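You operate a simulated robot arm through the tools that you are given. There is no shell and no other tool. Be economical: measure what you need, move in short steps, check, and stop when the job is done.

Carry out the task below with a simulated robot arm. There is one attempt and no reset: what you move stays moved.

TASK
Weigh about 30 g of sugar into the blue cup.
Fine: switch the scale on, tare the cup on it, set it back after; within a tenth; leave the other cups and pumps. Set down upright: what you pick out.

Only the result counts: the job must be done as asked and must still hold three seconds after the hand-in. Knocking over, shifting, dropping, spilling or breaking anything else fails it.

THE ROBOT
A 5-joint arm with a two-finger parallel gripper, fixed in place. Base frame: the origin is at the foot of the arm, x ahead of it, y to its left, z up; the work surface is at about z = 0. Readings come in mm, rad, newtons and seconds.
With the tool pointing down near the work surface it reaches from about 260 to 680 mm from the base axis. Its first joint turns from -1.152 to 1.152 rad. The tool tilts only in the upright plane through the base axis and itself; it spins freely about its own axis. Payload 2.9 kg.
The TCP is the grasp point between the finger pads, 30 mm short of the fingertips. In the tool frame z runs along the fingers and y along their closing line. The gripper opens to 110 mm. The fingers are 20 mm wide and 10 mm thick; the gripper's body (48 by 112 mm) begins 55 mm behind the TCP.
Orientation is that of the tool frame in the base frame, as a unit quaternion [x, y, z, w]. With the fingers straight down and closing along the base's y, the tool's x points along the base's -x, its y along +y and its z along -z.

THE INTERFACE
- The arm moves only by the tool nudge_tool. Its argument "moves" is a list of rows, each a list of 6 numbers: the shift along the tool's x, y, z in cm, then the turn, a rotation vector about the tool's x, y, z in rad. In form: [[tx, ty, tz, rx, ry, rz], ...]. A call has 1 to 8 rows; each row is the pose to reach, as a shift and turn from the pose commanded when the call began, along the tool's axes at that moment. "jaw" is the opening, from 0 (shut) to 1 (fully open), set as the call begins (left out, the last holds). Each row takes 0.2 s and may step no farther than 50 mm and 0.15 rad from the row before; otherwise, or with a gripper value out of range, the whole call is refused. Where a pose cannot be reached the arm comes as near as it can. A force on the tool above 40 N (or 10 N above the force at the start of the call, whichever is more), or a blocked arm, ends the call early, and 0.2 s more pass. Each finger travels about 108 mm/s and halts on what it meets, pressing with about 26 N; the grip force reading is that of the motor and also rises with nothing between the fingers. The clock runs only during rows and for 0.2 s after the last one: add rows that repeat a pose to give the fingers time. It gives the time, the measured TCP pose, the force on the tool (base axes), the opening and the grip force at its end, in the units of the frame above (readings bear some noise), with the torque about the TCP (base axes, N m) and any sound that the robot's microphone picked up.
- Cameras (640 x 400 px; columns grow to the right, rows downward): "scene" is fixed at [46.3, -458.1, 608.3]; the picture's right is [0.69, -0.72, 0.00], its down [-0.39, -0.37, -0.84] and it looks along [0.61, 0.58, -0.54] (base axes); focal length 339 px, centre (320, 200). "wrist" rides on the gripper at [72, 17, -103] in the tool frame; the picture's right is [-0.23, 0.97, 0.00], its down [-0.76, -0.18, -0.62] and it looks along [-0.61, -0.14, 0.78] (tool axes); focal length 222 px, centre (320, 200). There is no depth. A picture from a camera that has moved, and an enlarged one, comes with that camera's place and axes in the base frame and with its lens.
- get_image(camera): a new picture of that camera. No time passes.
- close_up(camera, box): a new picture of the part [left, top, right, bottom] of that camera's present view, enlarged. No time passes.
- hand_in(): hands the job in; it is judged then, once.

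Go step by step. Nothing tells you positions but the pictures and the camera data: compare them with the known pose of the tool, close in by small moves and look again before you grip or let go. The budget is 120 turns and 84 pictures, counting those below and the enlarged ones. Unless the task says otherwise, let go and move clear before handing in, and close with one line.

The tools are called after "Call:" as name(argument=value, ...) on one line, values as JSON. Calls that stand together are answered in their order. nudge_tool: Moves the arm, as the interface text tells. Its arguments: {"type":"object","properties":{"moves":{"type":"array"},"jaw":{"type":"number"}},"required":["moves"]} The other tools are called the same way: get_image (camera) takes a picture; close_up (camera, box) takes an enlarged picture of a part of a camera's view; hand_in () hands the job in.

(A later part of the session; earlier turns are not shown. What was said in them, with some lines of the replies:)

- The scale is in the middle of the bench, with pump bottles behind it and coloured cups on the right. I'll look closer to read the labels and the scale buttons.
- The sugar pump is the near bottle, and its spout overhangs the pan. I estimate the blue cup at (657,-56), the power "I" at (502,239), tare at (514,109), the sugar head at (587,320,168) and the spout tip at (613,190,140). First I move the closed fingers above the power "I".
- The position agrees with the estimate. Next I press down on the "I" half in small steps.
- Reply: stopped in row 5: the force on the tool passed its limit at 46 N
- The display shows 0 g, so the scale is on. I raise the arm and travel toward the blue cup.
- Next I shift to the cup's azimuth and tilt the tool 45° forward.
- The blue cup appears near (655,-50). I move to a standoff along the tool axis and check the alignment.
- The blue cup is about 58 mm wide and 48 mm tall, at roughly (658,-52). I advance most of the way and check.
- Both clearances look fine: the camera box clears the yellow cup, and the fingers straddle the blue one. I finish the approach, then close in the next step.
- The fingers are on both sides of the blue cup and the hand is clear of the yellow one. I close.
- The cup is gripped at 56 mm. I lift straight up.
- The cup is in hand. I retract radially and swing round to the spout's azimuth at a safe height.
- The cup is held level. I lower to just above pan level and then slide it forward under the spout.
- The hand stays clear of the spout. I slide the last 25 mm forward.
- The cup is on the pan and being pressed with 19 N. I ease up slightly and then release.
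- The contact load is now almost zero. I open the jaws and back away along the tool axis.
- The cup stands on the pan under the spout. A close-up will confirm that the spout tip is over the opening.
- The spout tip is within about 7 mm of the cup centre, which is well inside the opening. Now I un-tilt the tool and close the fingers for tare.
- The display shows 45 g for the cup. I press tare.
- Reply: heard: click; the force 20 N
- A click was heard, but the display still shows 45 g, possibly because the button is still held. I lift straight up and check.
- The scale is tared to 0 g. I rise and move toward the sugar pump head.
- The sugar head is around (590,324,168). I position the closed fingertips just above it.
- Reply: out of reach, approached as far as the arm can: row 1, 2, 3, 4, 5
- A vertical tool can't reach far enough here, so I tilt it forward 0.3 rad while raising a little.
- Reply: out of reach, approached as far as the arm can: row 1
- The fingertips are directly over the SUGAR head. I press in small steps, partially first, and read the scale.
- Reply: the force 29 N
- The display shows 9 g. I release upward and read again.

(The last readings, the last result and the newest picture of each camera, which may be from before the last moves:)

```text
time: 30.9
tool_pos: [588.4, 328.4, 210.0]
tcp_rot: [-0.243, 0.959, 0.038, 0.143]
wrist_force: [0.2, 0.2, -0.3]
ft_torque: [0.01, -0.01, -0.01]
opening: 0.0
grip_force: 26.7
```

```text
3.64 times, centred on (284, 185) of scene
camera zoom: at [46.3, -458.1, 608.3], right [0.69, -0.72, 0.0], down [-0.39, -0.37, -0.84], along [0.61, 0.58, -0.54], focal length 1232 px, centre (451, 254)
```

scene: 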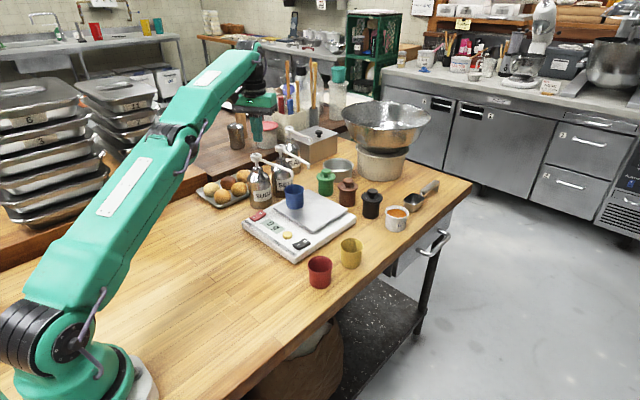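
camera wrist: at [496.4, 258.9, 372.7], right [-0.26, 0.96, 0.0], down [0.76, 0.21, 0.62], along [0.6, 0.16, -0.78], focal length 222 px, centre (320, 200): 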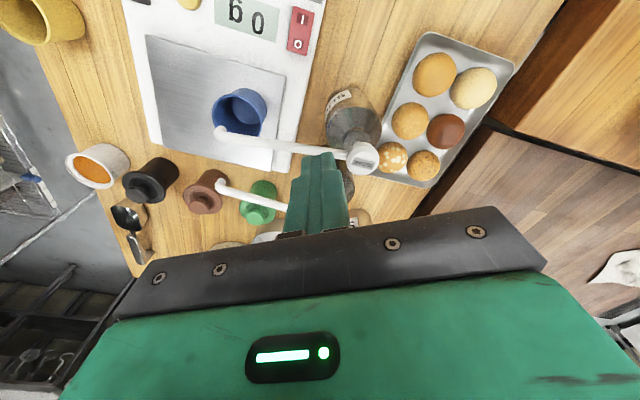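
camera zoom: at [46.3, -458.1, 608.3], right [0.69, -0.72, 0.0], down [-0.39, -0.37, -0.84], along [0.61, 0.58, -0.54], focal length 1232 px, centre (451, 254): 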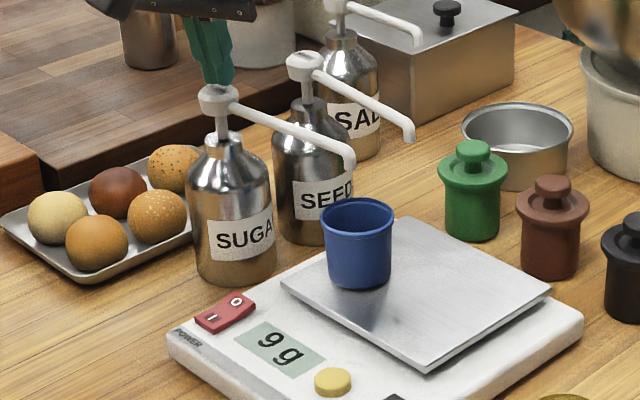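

Each press gives 9 g. I press again the same way.

Call:
nudge_tool(moves=[[0.295, 0, 0.955, 0, 0, 0], [0.414, 0, 1.337, 0, 0, 0], [0.53, 0, 1.72, 0, 0, 0], [0.65, 0, 2.1, 0, 0, 0], [0.65, 0, 2.1, 0, 0, 0], [0.3, 0, 0.96, 0, 0, 0], [0, 0, 0, 0, 0, 0], [0, 0, 0, 0, 0, 0]])

Call:
close_up(camera="scene", box=[220, 130, 348, 240])

```text
time: 32.7
tool_pos: [589.4, 328.8, 209.0]
tcp_rot: [-0.243, 0.959, 0.037, 0.144]
wrist_force: [0.2, -0.9, 0.4]
ft_torque: [0.01, -0.02, 0.02]
opening: 0.0
grip_force: 26.3
```

```text
3.64 times, centred on (284, 185) of scene
camera zoom: at [46.3, -458.1, 608.3], right [0.69, -0.72, 0.0], down [-0.39, -0.37, -0.84], along [0.61, 0.58, -0.54], focal length 1232 px, centre (451, 254)
```

zoom: 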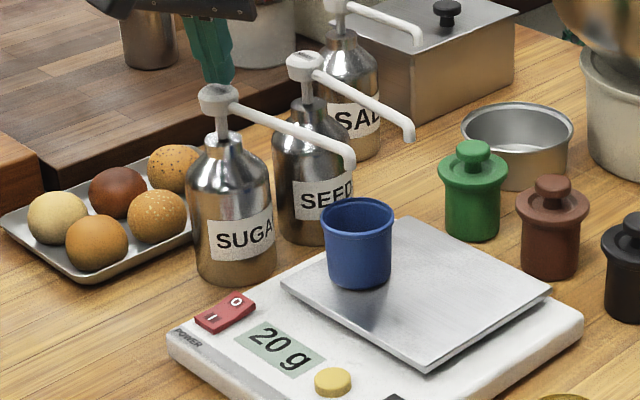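

It reads 20 g now, since the dose grows with depth. The third press goes slightly shallower, and I read before going further.

Call:
nudge_tool(moves=[[0.295, 0, 0.955, 0, 0, 0], [0.414, 0, 1.337, 0, 0, 0], [0.53, 0, 1.72, 0, 0, 0], [0.59, 0, 1.92, 0, 0, 0]])

Call:
close_up(camera="scene", box=[220, 130, 348, 240])

```text
time: 33.7
tool_pos: [591.2, 329.6, 194.6]
tcp_rot: [-0.243, 0.958, 0.04, 0.149]
wrist_force: [1.4, -0.7, 18.3]
ft_torque: [-0.05, 0.03, 0.13]
opening: 0.0
grip_force: 26.2
```

```text
3.64 times, centred on (284, 185) of scene
camera zoom: at [46.2, -458.2, 608.2], right [0.69, -0.72, 0.0], down [-0.39, -0.37, -0.84], along [0.61, 0.58, -0.53], focal length 1232 px, centre (451, 254)
```

zoom: 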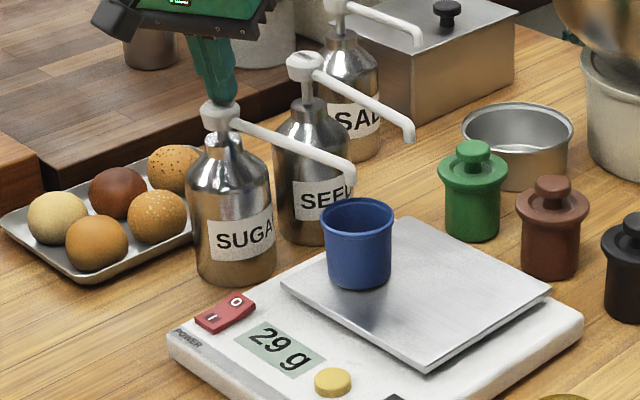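

It reads 29 g, well within a tenth of 30. I release and lift clear.

Call:
nudge_tool(moves=[[-0.3, 0, -0.96, 0, 0, 0], [-1.2, 0, -4, 0, 0, 0], [-2.4, 0, -8, 0, 0, 0], [-2.4, 0, -8, 0, 0, 0]])

Call:
close_up(camera="scene", box=[220, 130, 348, 240])

```text
time: 34.7
tool_pos: [587.2, 332.4, 272.9]
tcp_rot: [-0.244, 0.958, 0.039, 0.144]
wrist_force: [-0.5, 0.0, -0.2]
ft_torque: [0.0, 0.0, 0.04]
opening: 0.0
grip_force: 25.5
```

```text
3.64 times, centred on (284, 185) of scene
camera zoom: at [46.3, -458.1, 608.3], right [0.69, -0.72, 0.0], down [-0.39, -0.37, -0.84], along [0.61, 0.58, -0.54], focal length 1232 px, centre (451, 254)
```

zoom: 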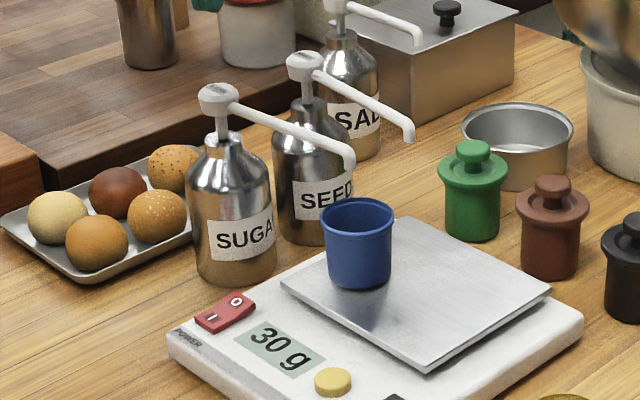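

It reads 30 g. I retract, swing back to the cup's azimuth and open the jaws.

Call:
nudge_tool(moves=[[4.3, -0.07, -1.33, 0, 0, 0], [8.6, -0.15, -2.66, 0, 0, 0], [12.85, -0.22, -3.98, 0, 0, 0], [12.94, -4.32, -4.0, 0.0198, 0, 0.064], [13.31, -8.35, -4.12, 0.0399, 0, 0.129], [13.99, -12.38, -4.33, 0.0597, 0, 0.193], [13.99, -12.38, -4.33, 0.0597, 0, 0.193]], jaw=0.8)

```text
time: 36.3
tool_pos: [522.7, 148.1, 272.4]
tcp_rot: [-0.145, 0.978, 0.02, 0.15]
wrist_force: [-0.2, 0.2, -0.1]
ft_torque: [-0.02, -0.01, 0.0]
opening: 88.0
grip_force: 0.1
```

Call:
nudge_tool(moves=[[0, 0, 0, 0, -0.12, 0], [0, 0, 0, 0, -0.24, 0], [0, 0, 0, 0, -0.36, 0], [0, 0, 0, 0, -0.485, 0], [1.5, 0.3, 4.5, 0, -0.485, 0], [3.15, 0.63, 9.07, 0, -0.485, 0], [3.15, 0.63, 9.07, 0, -0.485, 0]])

Call:
close_up(camera="wrist", box=[180, 40, 440, 220])

Call:
close_up(camera="scene", box=[230, 140, 358, 220])

```text
time: 37.9
tool_pos: [511.9, 155.4, 178.9]
tcp_rot: [-0.134, 0.914, 0.055, 0.38]
wrist_force: [0.6, 0.9, -0.3]
ft_torque: [0.03, -0.01, 0.02]
opening: 87.8
grip_force: 0.2
```

```text
2.22 times, centred on (310, 130) of wrist
camera zoom: at [388.8, 134.6, 199.8], right [-0.13, 0.98, 0.16], down [0.14, -0.14, 0.98], along [0.98, 0.15, -0.12], focal length 494 px, centre (342, 356)
```

zoom: 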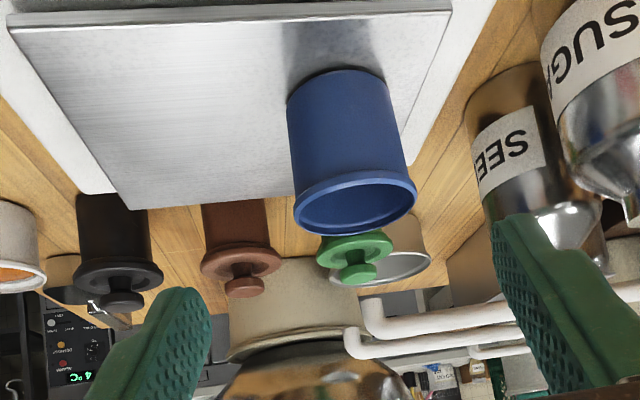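

```text
5.00 times, centred on (294, 180) of scene
camera zoom: at [46.3, -458.1, 608.3], right [0.69, -0.72, 0.0], down [-0.39, -0.37, -0.84], along [0.61, 0.58, -0.54], focal length 1695 px, centre (450, 300)
```

zoom: 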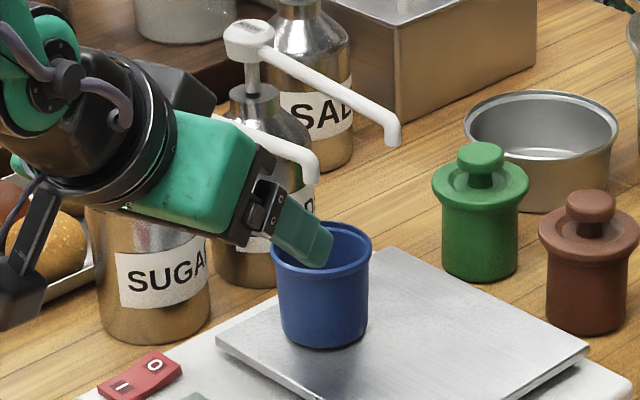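

I go forward along the axis to the same grasp pose as before.

Call:
nudge_tool(moves=[[0, 0, 4, 0, 0, 0], [0, 0, 8, 0, 0, 0], [-0.1, 0, 11, 0, 0, 0], [-0.16, 0, 13.65, 0, 0, 0], [-0.16, 0, 13.65, 0, 0, 0]])

Call:
close_up(camera="scene", box=[230, 160, 358, 240])

```text
time: 39.1
tool_pos: [607.4, 183.9, 82.6]
tcp_rot: [-0.135, 0.914, 0.056, 0.379]
wrist_force: [0.3, -0.1, 0.0]
ft_torque: [0.0, -0.01, 0.01]
opening: 87.9
grip_force: 0.1
```

```text
5.00 times, centred on (294, 200) of scene
camera zoom: at [46.3, -458.1, 608.3], right [0.69, -0.72, 0.0], down [-0.39, -0.37, -0.84], along [0.61, 0.58, -0.54], focal length 1695 px, centre (450, 200)
```

zoom: 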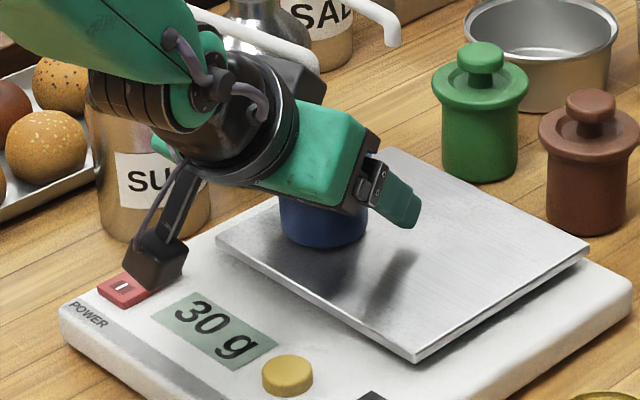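

Call:
nudge_tool(moves=[[0, 0, 0, 0, 0, 0], [0, 0, 0, 0, 0, 0], [0, 0, 0, 0, 0, 0], [-0.35, 0, -0.35, 0, 0, 0], [-0.85, 0, -0.85, 0, 0, 0], [-0.85, 0, -0.85, 0, 0, 0]], jaw=0.35)

Call:
close_up(camera="scene", box=[230, 160, 358, 240])

```text
time: 40.5
tool_pos: [606.8, 182.6, 92.4]
tcp_rot: [-0.136, 0.914, 0.055, 0.378]
wrist_force: [0.2, -0.5, -0.7]
ft_torque: [0.04, -0.02, 0.0]
opening: 55.4
grip_force: 25.9
```

```text
5.00 times, centred on (294, 200) of scene
camera zoom: at [46.3, -458.1, 608.3], right [0.69, -0.72, 0.0], down [-0.39, -0.37, -0.84], along [0.61, 0.58, -0.54], focal length 1695 px, centre (450, 200)
```

zoom: 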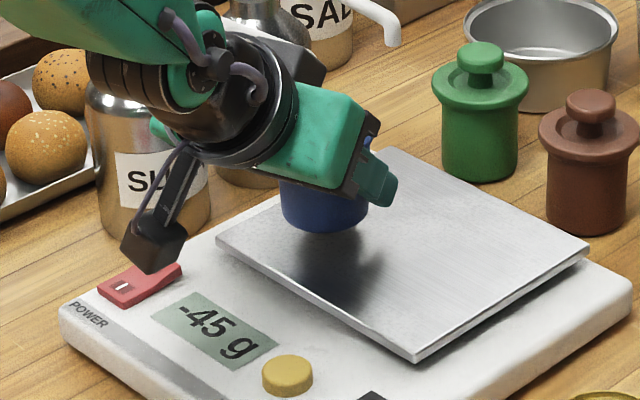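

The empty pan reads −45 g, which is consistent. I retract the cup gently from under the spout and raise it.

Call:
nudge_tool(moves=[[1.2, 0, -1.2, 0, 0, 0], [3.0, 0, -3.0, 0, 0, 0], [5.0, 0, -5.0, 0, 0, 0], [7.07, 0, -7.07, 0, 0, 0], [5.6, 0, -8.54, 0, 0, 0], [3.75, 0, -10.4, 0, 0, 0], [2.12, 0, -12.0, 0, 0, 0], [2.12, 0, -12.0, 0, 0, 0]])

```text
time: 42.3
tool_pos: [514.4, 155.1, 164.8]
tcp_rot: [-0.136, 0.914, 0.056, 0.379]
wrist_force: [0.6, -1.2, -0.7]
ft_torque: [0.01, -0.02, 0.01]
opening: 55.6
grip_force: 26.0
```

Call:
nudge_tool(moves=[[0.08, -3.32, -0.08, 0.0447, 0, 0.0447], [0.3, -6.62, -0.3, 0.0895, 0, 0.0895], [0.66, -9.89, -0.66, 0.1342, 0, 0.1342], [1.17, -13.13, -1.17, 0.179, 0, 0.179], [1.82, -16.31, -1.82, 0.2237, 0, 0.2237], [2.61, -19.43, -2.61, 0.2687, 0, 0.2687], [2.61, -19.43, -2.61, 0.2687, 0, 0.2687]])

Call:
get_image(camera="scene")

```text
time: 43.9
tool_pos: [534.6, -40.5, 164.1]
tcp_rot: [0.039, 0.923, -0.013, 0.382]
wrist_force: [0.3, 0.7, -1.7]
ft_torque: [-0.02, -0.02, 0.0]
opening: 55.4
grip_force: 25.8
```

```text
32 pictures are left
```

scene: 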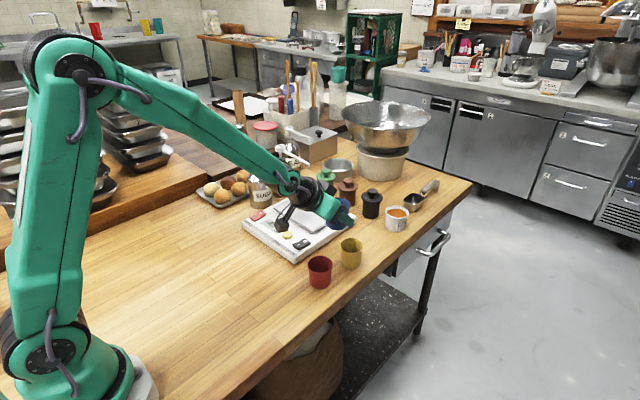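

Call:
nudge_tool(moves=[[-1.9, 0, 1.9, 0, 0, 0], [-4.2, 0, 4.2, 0, 0, 0], [-6.5, 0, 6.5, 0, 0, 0], [-8.44, 0, 8.44, 0, 0, 0], [-8.44, 0, 8.44, 0, 0, 0]])

Call:
close_up(camera="scene", box=[290, 160, 418, 240])

```text
time: 45.1
tool_pos: [653.3, -51.4, 164.0]
tcp_rot: [0.038, 0.923, -0.014, 0.382]
wrist_force: [0.1, 0.7, -1.0]
ft_torque: [0.0, 0.02, 0.03]
opening: 55.3
grip_force: 26.4
```

```text
5.00 times, centred on (354, 200) of scene
camera zoom: at [46.3, -458.1, 608.3], right [0.69, -0.72, 0.0], down [-0.39, -0.37, -0.84], along [0.61, 0.58, -0.54], focal length 1695 px, centre (150, 200)
```

zoom: 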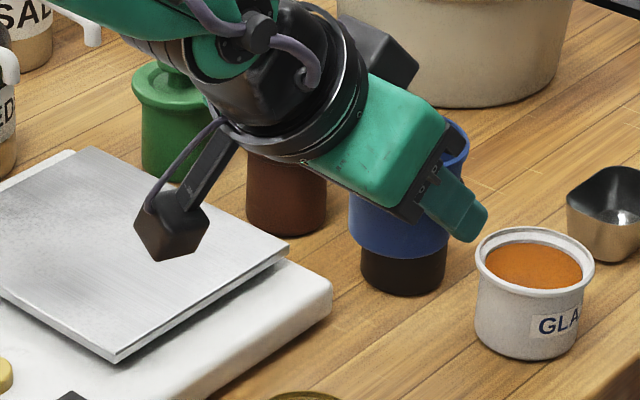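

I lower straight down to just above the table.

Call:
nudge_tool(moves=[[1.5, 0, 1.5, 0, 0, 0], [3.5, 0, 3.5, 0, 0, 0], [5.5, 0, 5.5, 0, 0, 0], [7.2, 0, 7.2, 0, 0, 0], [8.1, 0, 8.1, 0, 0, 0], [8.1, 0, 8.1, 0, 0, 0]])

Call:
close_up(camera="scene", box=[290, 180, 418, 260])

```text
time: 46.5
tool_pos: [653.4, -52.2, 48.2]
tcp_rot: [0.037, 0.923, -0.013, 0.383]
wrist_force: [-0.1, 0.1, -0.7]
ft_torque: [0.02, 0.0, 0.0]
opening: 55.2
grip_force: 26.5
```

```text
5.00 times, centred on (354, 220) of scene
camera zoom: at [46.3, -458.1, 608.3], right [0.69, -0.72, 0.0], down [-0.39, -0.37, -0.84], along [0.61, 0.58, -0.54], focal length 1695 px, centre (150, 100)
```

zoom: 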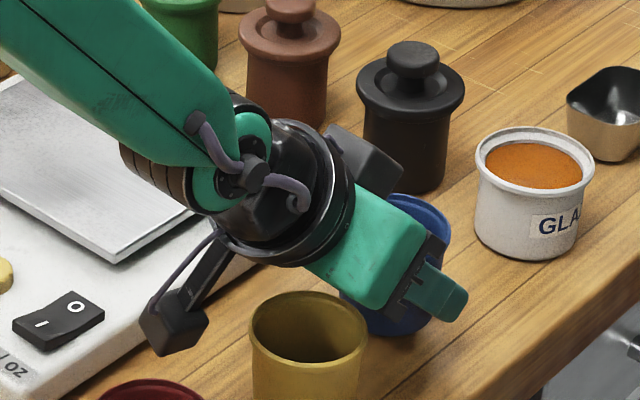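

Call:
nudge_tool(moves=[[0.2, 0, 0.2, 0, 0, 0], [0.36, 0, 0.36, 0, 0, 0], [0.36, 0, 0.36, 0, 0, 0]])

```text
time: 47.3
tool_pos: [651.0, -52.9, 43.5]
tcp_rot: [0.039, 0.923, -0.015, 0.382]
wrist_force: [0.2, 0.5, -0.9]
ft_torque: [0.04, -0.01, -0.01]
opening: 55.2
grip_force: 26.4
```

Call:
nudge_tool(moves=[[0.1, 0, 0.1, 0, 0, 0], [0.1, 0, 0.1, 0, 0, 0]])

```text
time: 47.9
tool_pos: [651.7, -53.2, 43.2]
tcp_rot: [0.038, 0.923, -0.014, 0.382]
wrist_force: [0.3, 0.1, -0.6]
ft_torque: [0.02, 0.0, 0.0]
opening: 55.4
grip_force: 25.8
```

Call:
nudge_tool(moves=[[0.05, 0, 0.15, 0, 0, 0], [0.05, 0, 0.15, 0, 0, 0]])

```text
time: 48.5
tool_pos: [653.1, -53.1, 40.5]
tcp_rot: [0.039, 0.923, -0.015, 0.383]
wrist_force: [0.1, -0.1, -0.9]
ft_torque: [-0.01, 0.0, 0.03]
opening: 55.0
grip_force: 26.1
```

Call:
nudge_tool(moves=[[0.07, 0, 0.07, 0, 0, 0], [0.14, 0, 0.14, 0, 0, 0], [0.14, 0, 0.14, 0, 0, 0]])

Call:
close_up(camera="scene", box=[330, 200, 410, 250])

```text
time: 49.3
tool_pos: [652.5, -52.2, 39.5]
tcp_rot: [0.039, 0.923, -0.014, 0.382]
wrist_force: [0.1, -0.8, -0.6]
ft_torque: [0.0, -0.03, 0.04]
opening: 55.1
grip_force: 25.8
```

```text
8.00 times, centred on (370, 225) of scene
camera zoom: at [46.3, -458.1, 608.3], right [0.69, -0.72, 0.0], down [-0.39, -0.37, -0.84], along [0.61, 0.58, -0.54], focal length 2711 px, centre (-80, 0)
```

zoom: 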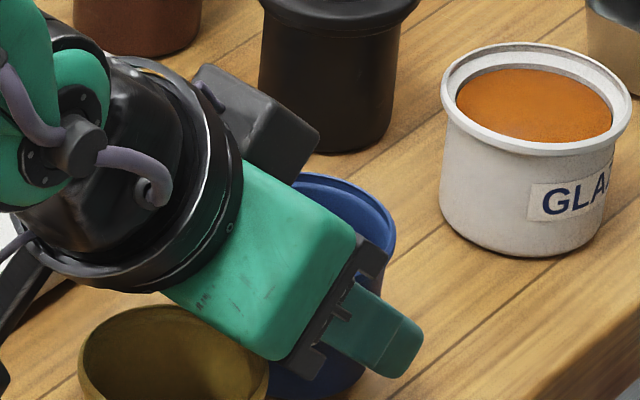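

Call:
close_up(camera="scene", box=[330, 225, 410, 275])

Call:
get_image(camera="wrist")

```text
8.00 times, centred on (370, 250) of scene
camera zoom: at [46.3, -458.1, 608.3], right [0.69, -0.72, 0.0], down [-0.39, -0.37, -0.84], along [0.61, 0.58, -0.54], focal length 2711 px, centre (-80, -200)
```

zoom: 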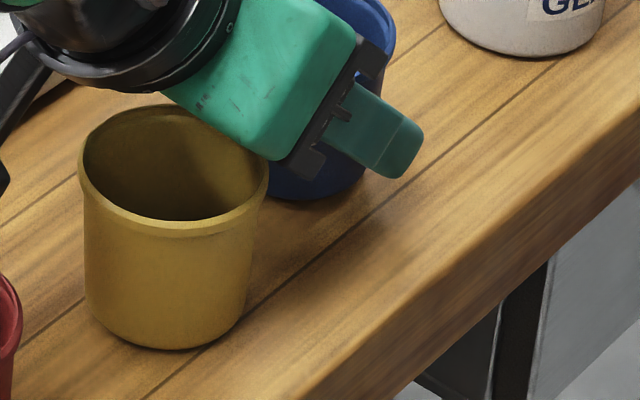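

```text
27 pictures are left
camera wrist: at [529.7, -25.2, 60.8], right [0.24, 0.96, 0.16], down [0.08, -0.19, 0.98], along [0.97, -0.22, -0.12], focal length 222 px, centre (320, 200)
```

wrist: 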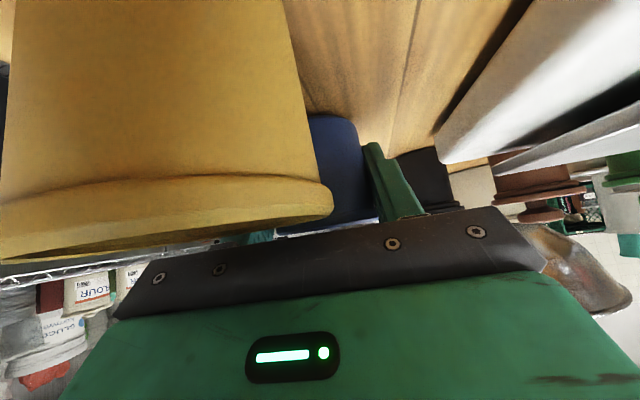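

The cup bottom is at the same image row as originally, so it is practically on the table. I lower 1–2 mm more with a force check.

Call:
nudge_tool(moves=[[0.07, 0, 0.07, 0, 0, 0], [0.14, 0, 0.14, 0, 0, 0], [0.14, 0, 0.14, 0, 0, 0]])

```text
time: 50.1
tool_pos: [652.1, -52.4, 37.7]
tcp_rot: [0.038, 0.923, -0.015, 0.383]
wrist_force: [-0.2, 0.4, -1.1]
ft_torque: [0.0, 0.01, 0.03]
opening: 55.2
grip_force: 25.9
```

Call:
close_up(camera="scene", box=[335, 230, 399, 270])

```text
10.00 times, centred on (367, 250) of scene
camera zoom: at [46.3, -458.1, 608.3], right [0.69, -0.72, 0.0], down [-0.39, -0.37, -0.84], along [0.61, 0.58, -0.54], focal length 3389 px, centre (-150, -300)
```

zoom: 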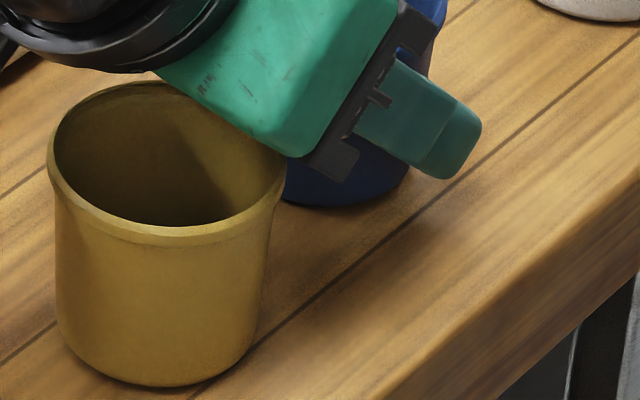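

Call:
nudge_tool(moves=[[0.04, 0, 0.1, 0, 0, 0], [0.04, 0, 0.1, 0, 0, 0]])

```text
time: 50.7
tool_pos: [652.8, -52.1, 36.3]
tcp_rot: [0.039, 0.923, -0.015, 0.383]
wrist_force: [-0.2, -0.3, -0.6]
ft_torque: [-0.03, 0.03, 0.02]
opening: 55.4
grip_force: 25.7
```

Call:
close_up(camera="wrist", box=[280, 80, 440, 240])

Call:
close_up(camera="scene", box=[335, 230, 399, 270])

```text
2.50 times, centred on (360, 160) of wrist
camera zoom: at [530.9, -25.5, 58.0], right [0.24, 0.96, 0.16], down [0.08, -0.19, 0.98], along [0.97, -0.22, -0.12], focal length 555 px, centre (220, 300)
```

zoom: 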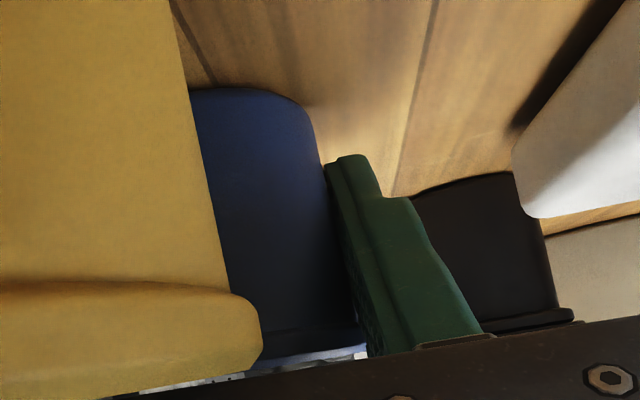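

```text
10.00 times, centred on (367, 250) of scene
camera zoom: at [46.3, -458.1, 608.3], right [0.69, -0.72, 0.0], down [-0.39, -0.37, -0.84], along [0.61, 0.58, -0.54], focal length 3389 px, centre (-150, -300)
```

zoom: 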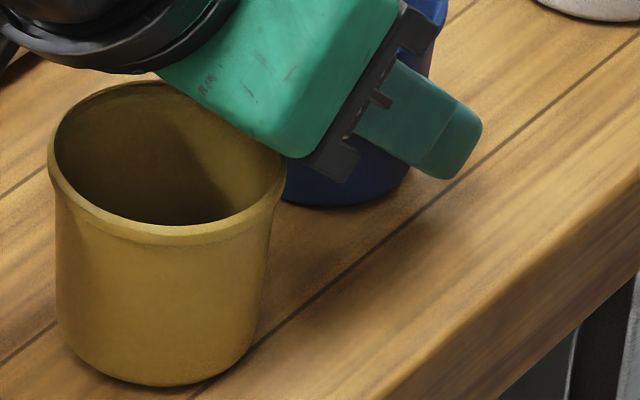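

The hand is only about 3 mm above the yellow rim, so I won't lower further. The cup is within a millimetre or two of the table, so I release here.

Call:
nudge_tool(moves=[[0, 0, 0, 0, 0, 0], [0, 0, 0, 0, 0, 0], [0, 0, 0, 0, 0, 0]], jaw=0.78)

Call:
close_up(camera="scene", box=[335, 230, 399, 270])

```text
time: 51.5
tool_pos: [653.3, -51.7, 36.2]
tcp_rot: [0.038, 0.923, -0.013, 0.382]
wrist_force: [0.7, -0.5, 0.8]
ft_torque: [-0.04, 0.04, 0.01]
opening: 85.7
grip_force: 0.1
```

```text
10.00 times, centred on (367, 250) of scene
camera zoom: at [46.3, -458.1, 608.3], right [0.69, -0.72, 0.0], down [-0.39, -0.37, -0.84], along [0.61, 0.58, -0.54], focal length 3389 px, centre (-150, -300)
```

zoom: 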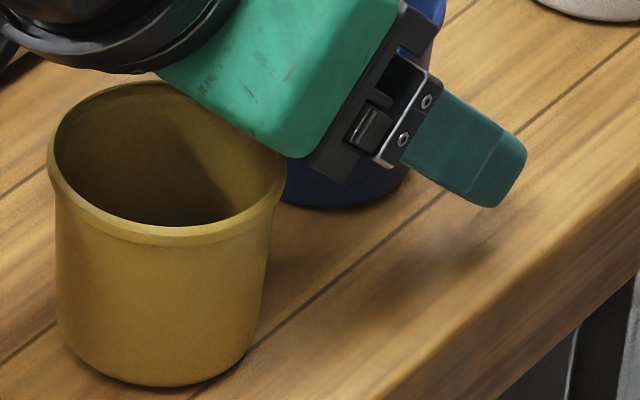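

The cup didn't move on release, so it was already standing on the table. I back away up and out.

Call:
nudge_tool(moves=[[-0.5, 0, -0.6, 0, 0, 0], [-1.0, 0, -2, 0, 0, 0], [-1.0, 0, -6, 0, 0, 0], [-1.0, 0, -10, 0, 0, 0], [-1.0, 0, -14, 0, 0, 0], [-1.0, 0, -18, 0, 0, 0], [-1.0, 0, -18, 0, 0, 0]])

Call:
get_image(camera="scene")

Call:
close_up(camera="scene", box=[290, 180, 418, 290])

Call:
close_up(camera="scene", box=[225, 170, 353, 260])

```text
time: 53.1
tool_pos: [531.0, -43.9, 173.4]
tcp_rot: [0.039, 0.923, -0.015, 0.382]
wrist_force: [-0.8, 0.9, 1.3]
ft_torque: [-0.01, -0.02, -0.01]
opening: 85.8
grip_force: 0.0
```

```text
22 pictures are left
```

scene: 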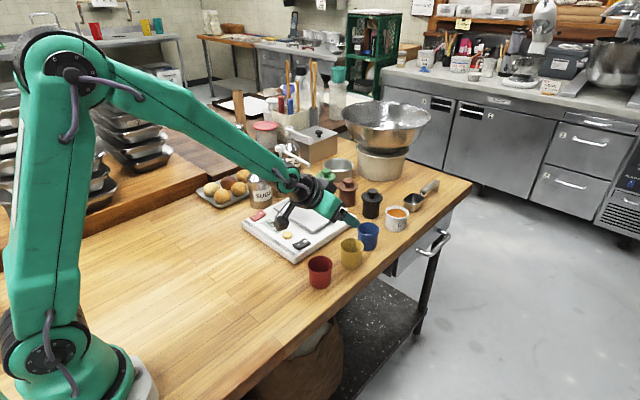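

```text
3.64 times, centred on (354, 235) of scene
camera zoom: at [46.3, -458.1, 608.3], right [0.69, -0.72, 0.0], down [-0.39, -0.37, -0.84], along [0.61, 0.58, -0.54], focal length 1232 px, centre (196, 73)
```

zoom: 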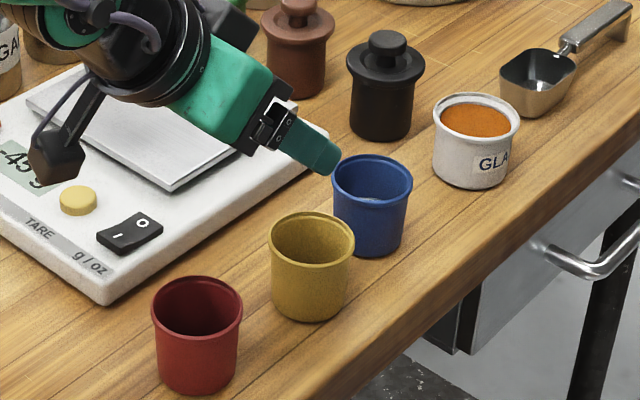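

```text
4.44 times, centred on (289, 215) of scene
camera zoom: at [46.3, -458.1, 608.3], right [0.69, -0.72, 0.0], down [-0.39, -0.37, -0.84], along [0.61, 0.58, -0.54], focal length 1506 px, centre (458, 133)
```

zoom: 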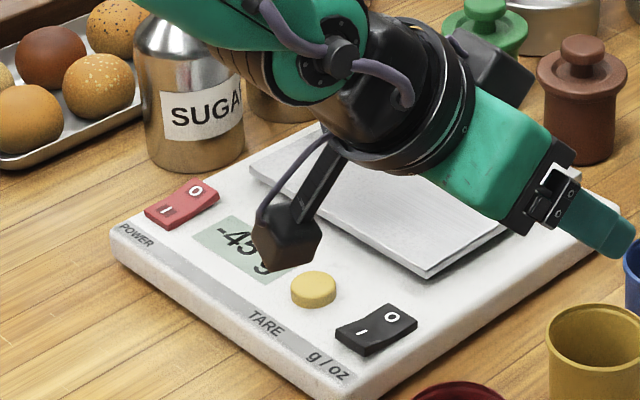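

The blue cup is standing upright in its original place with the sugar in it. The other cups and pumps are untouched and the arm is clear, so I hand in.

Call:
hand_in()

```text
The job is handed in.
```

I weighed 30 g of sugar into the blue cup on the switched-on, tared scale, then set the cup back upright in its place and left the other cups and pumps alone.
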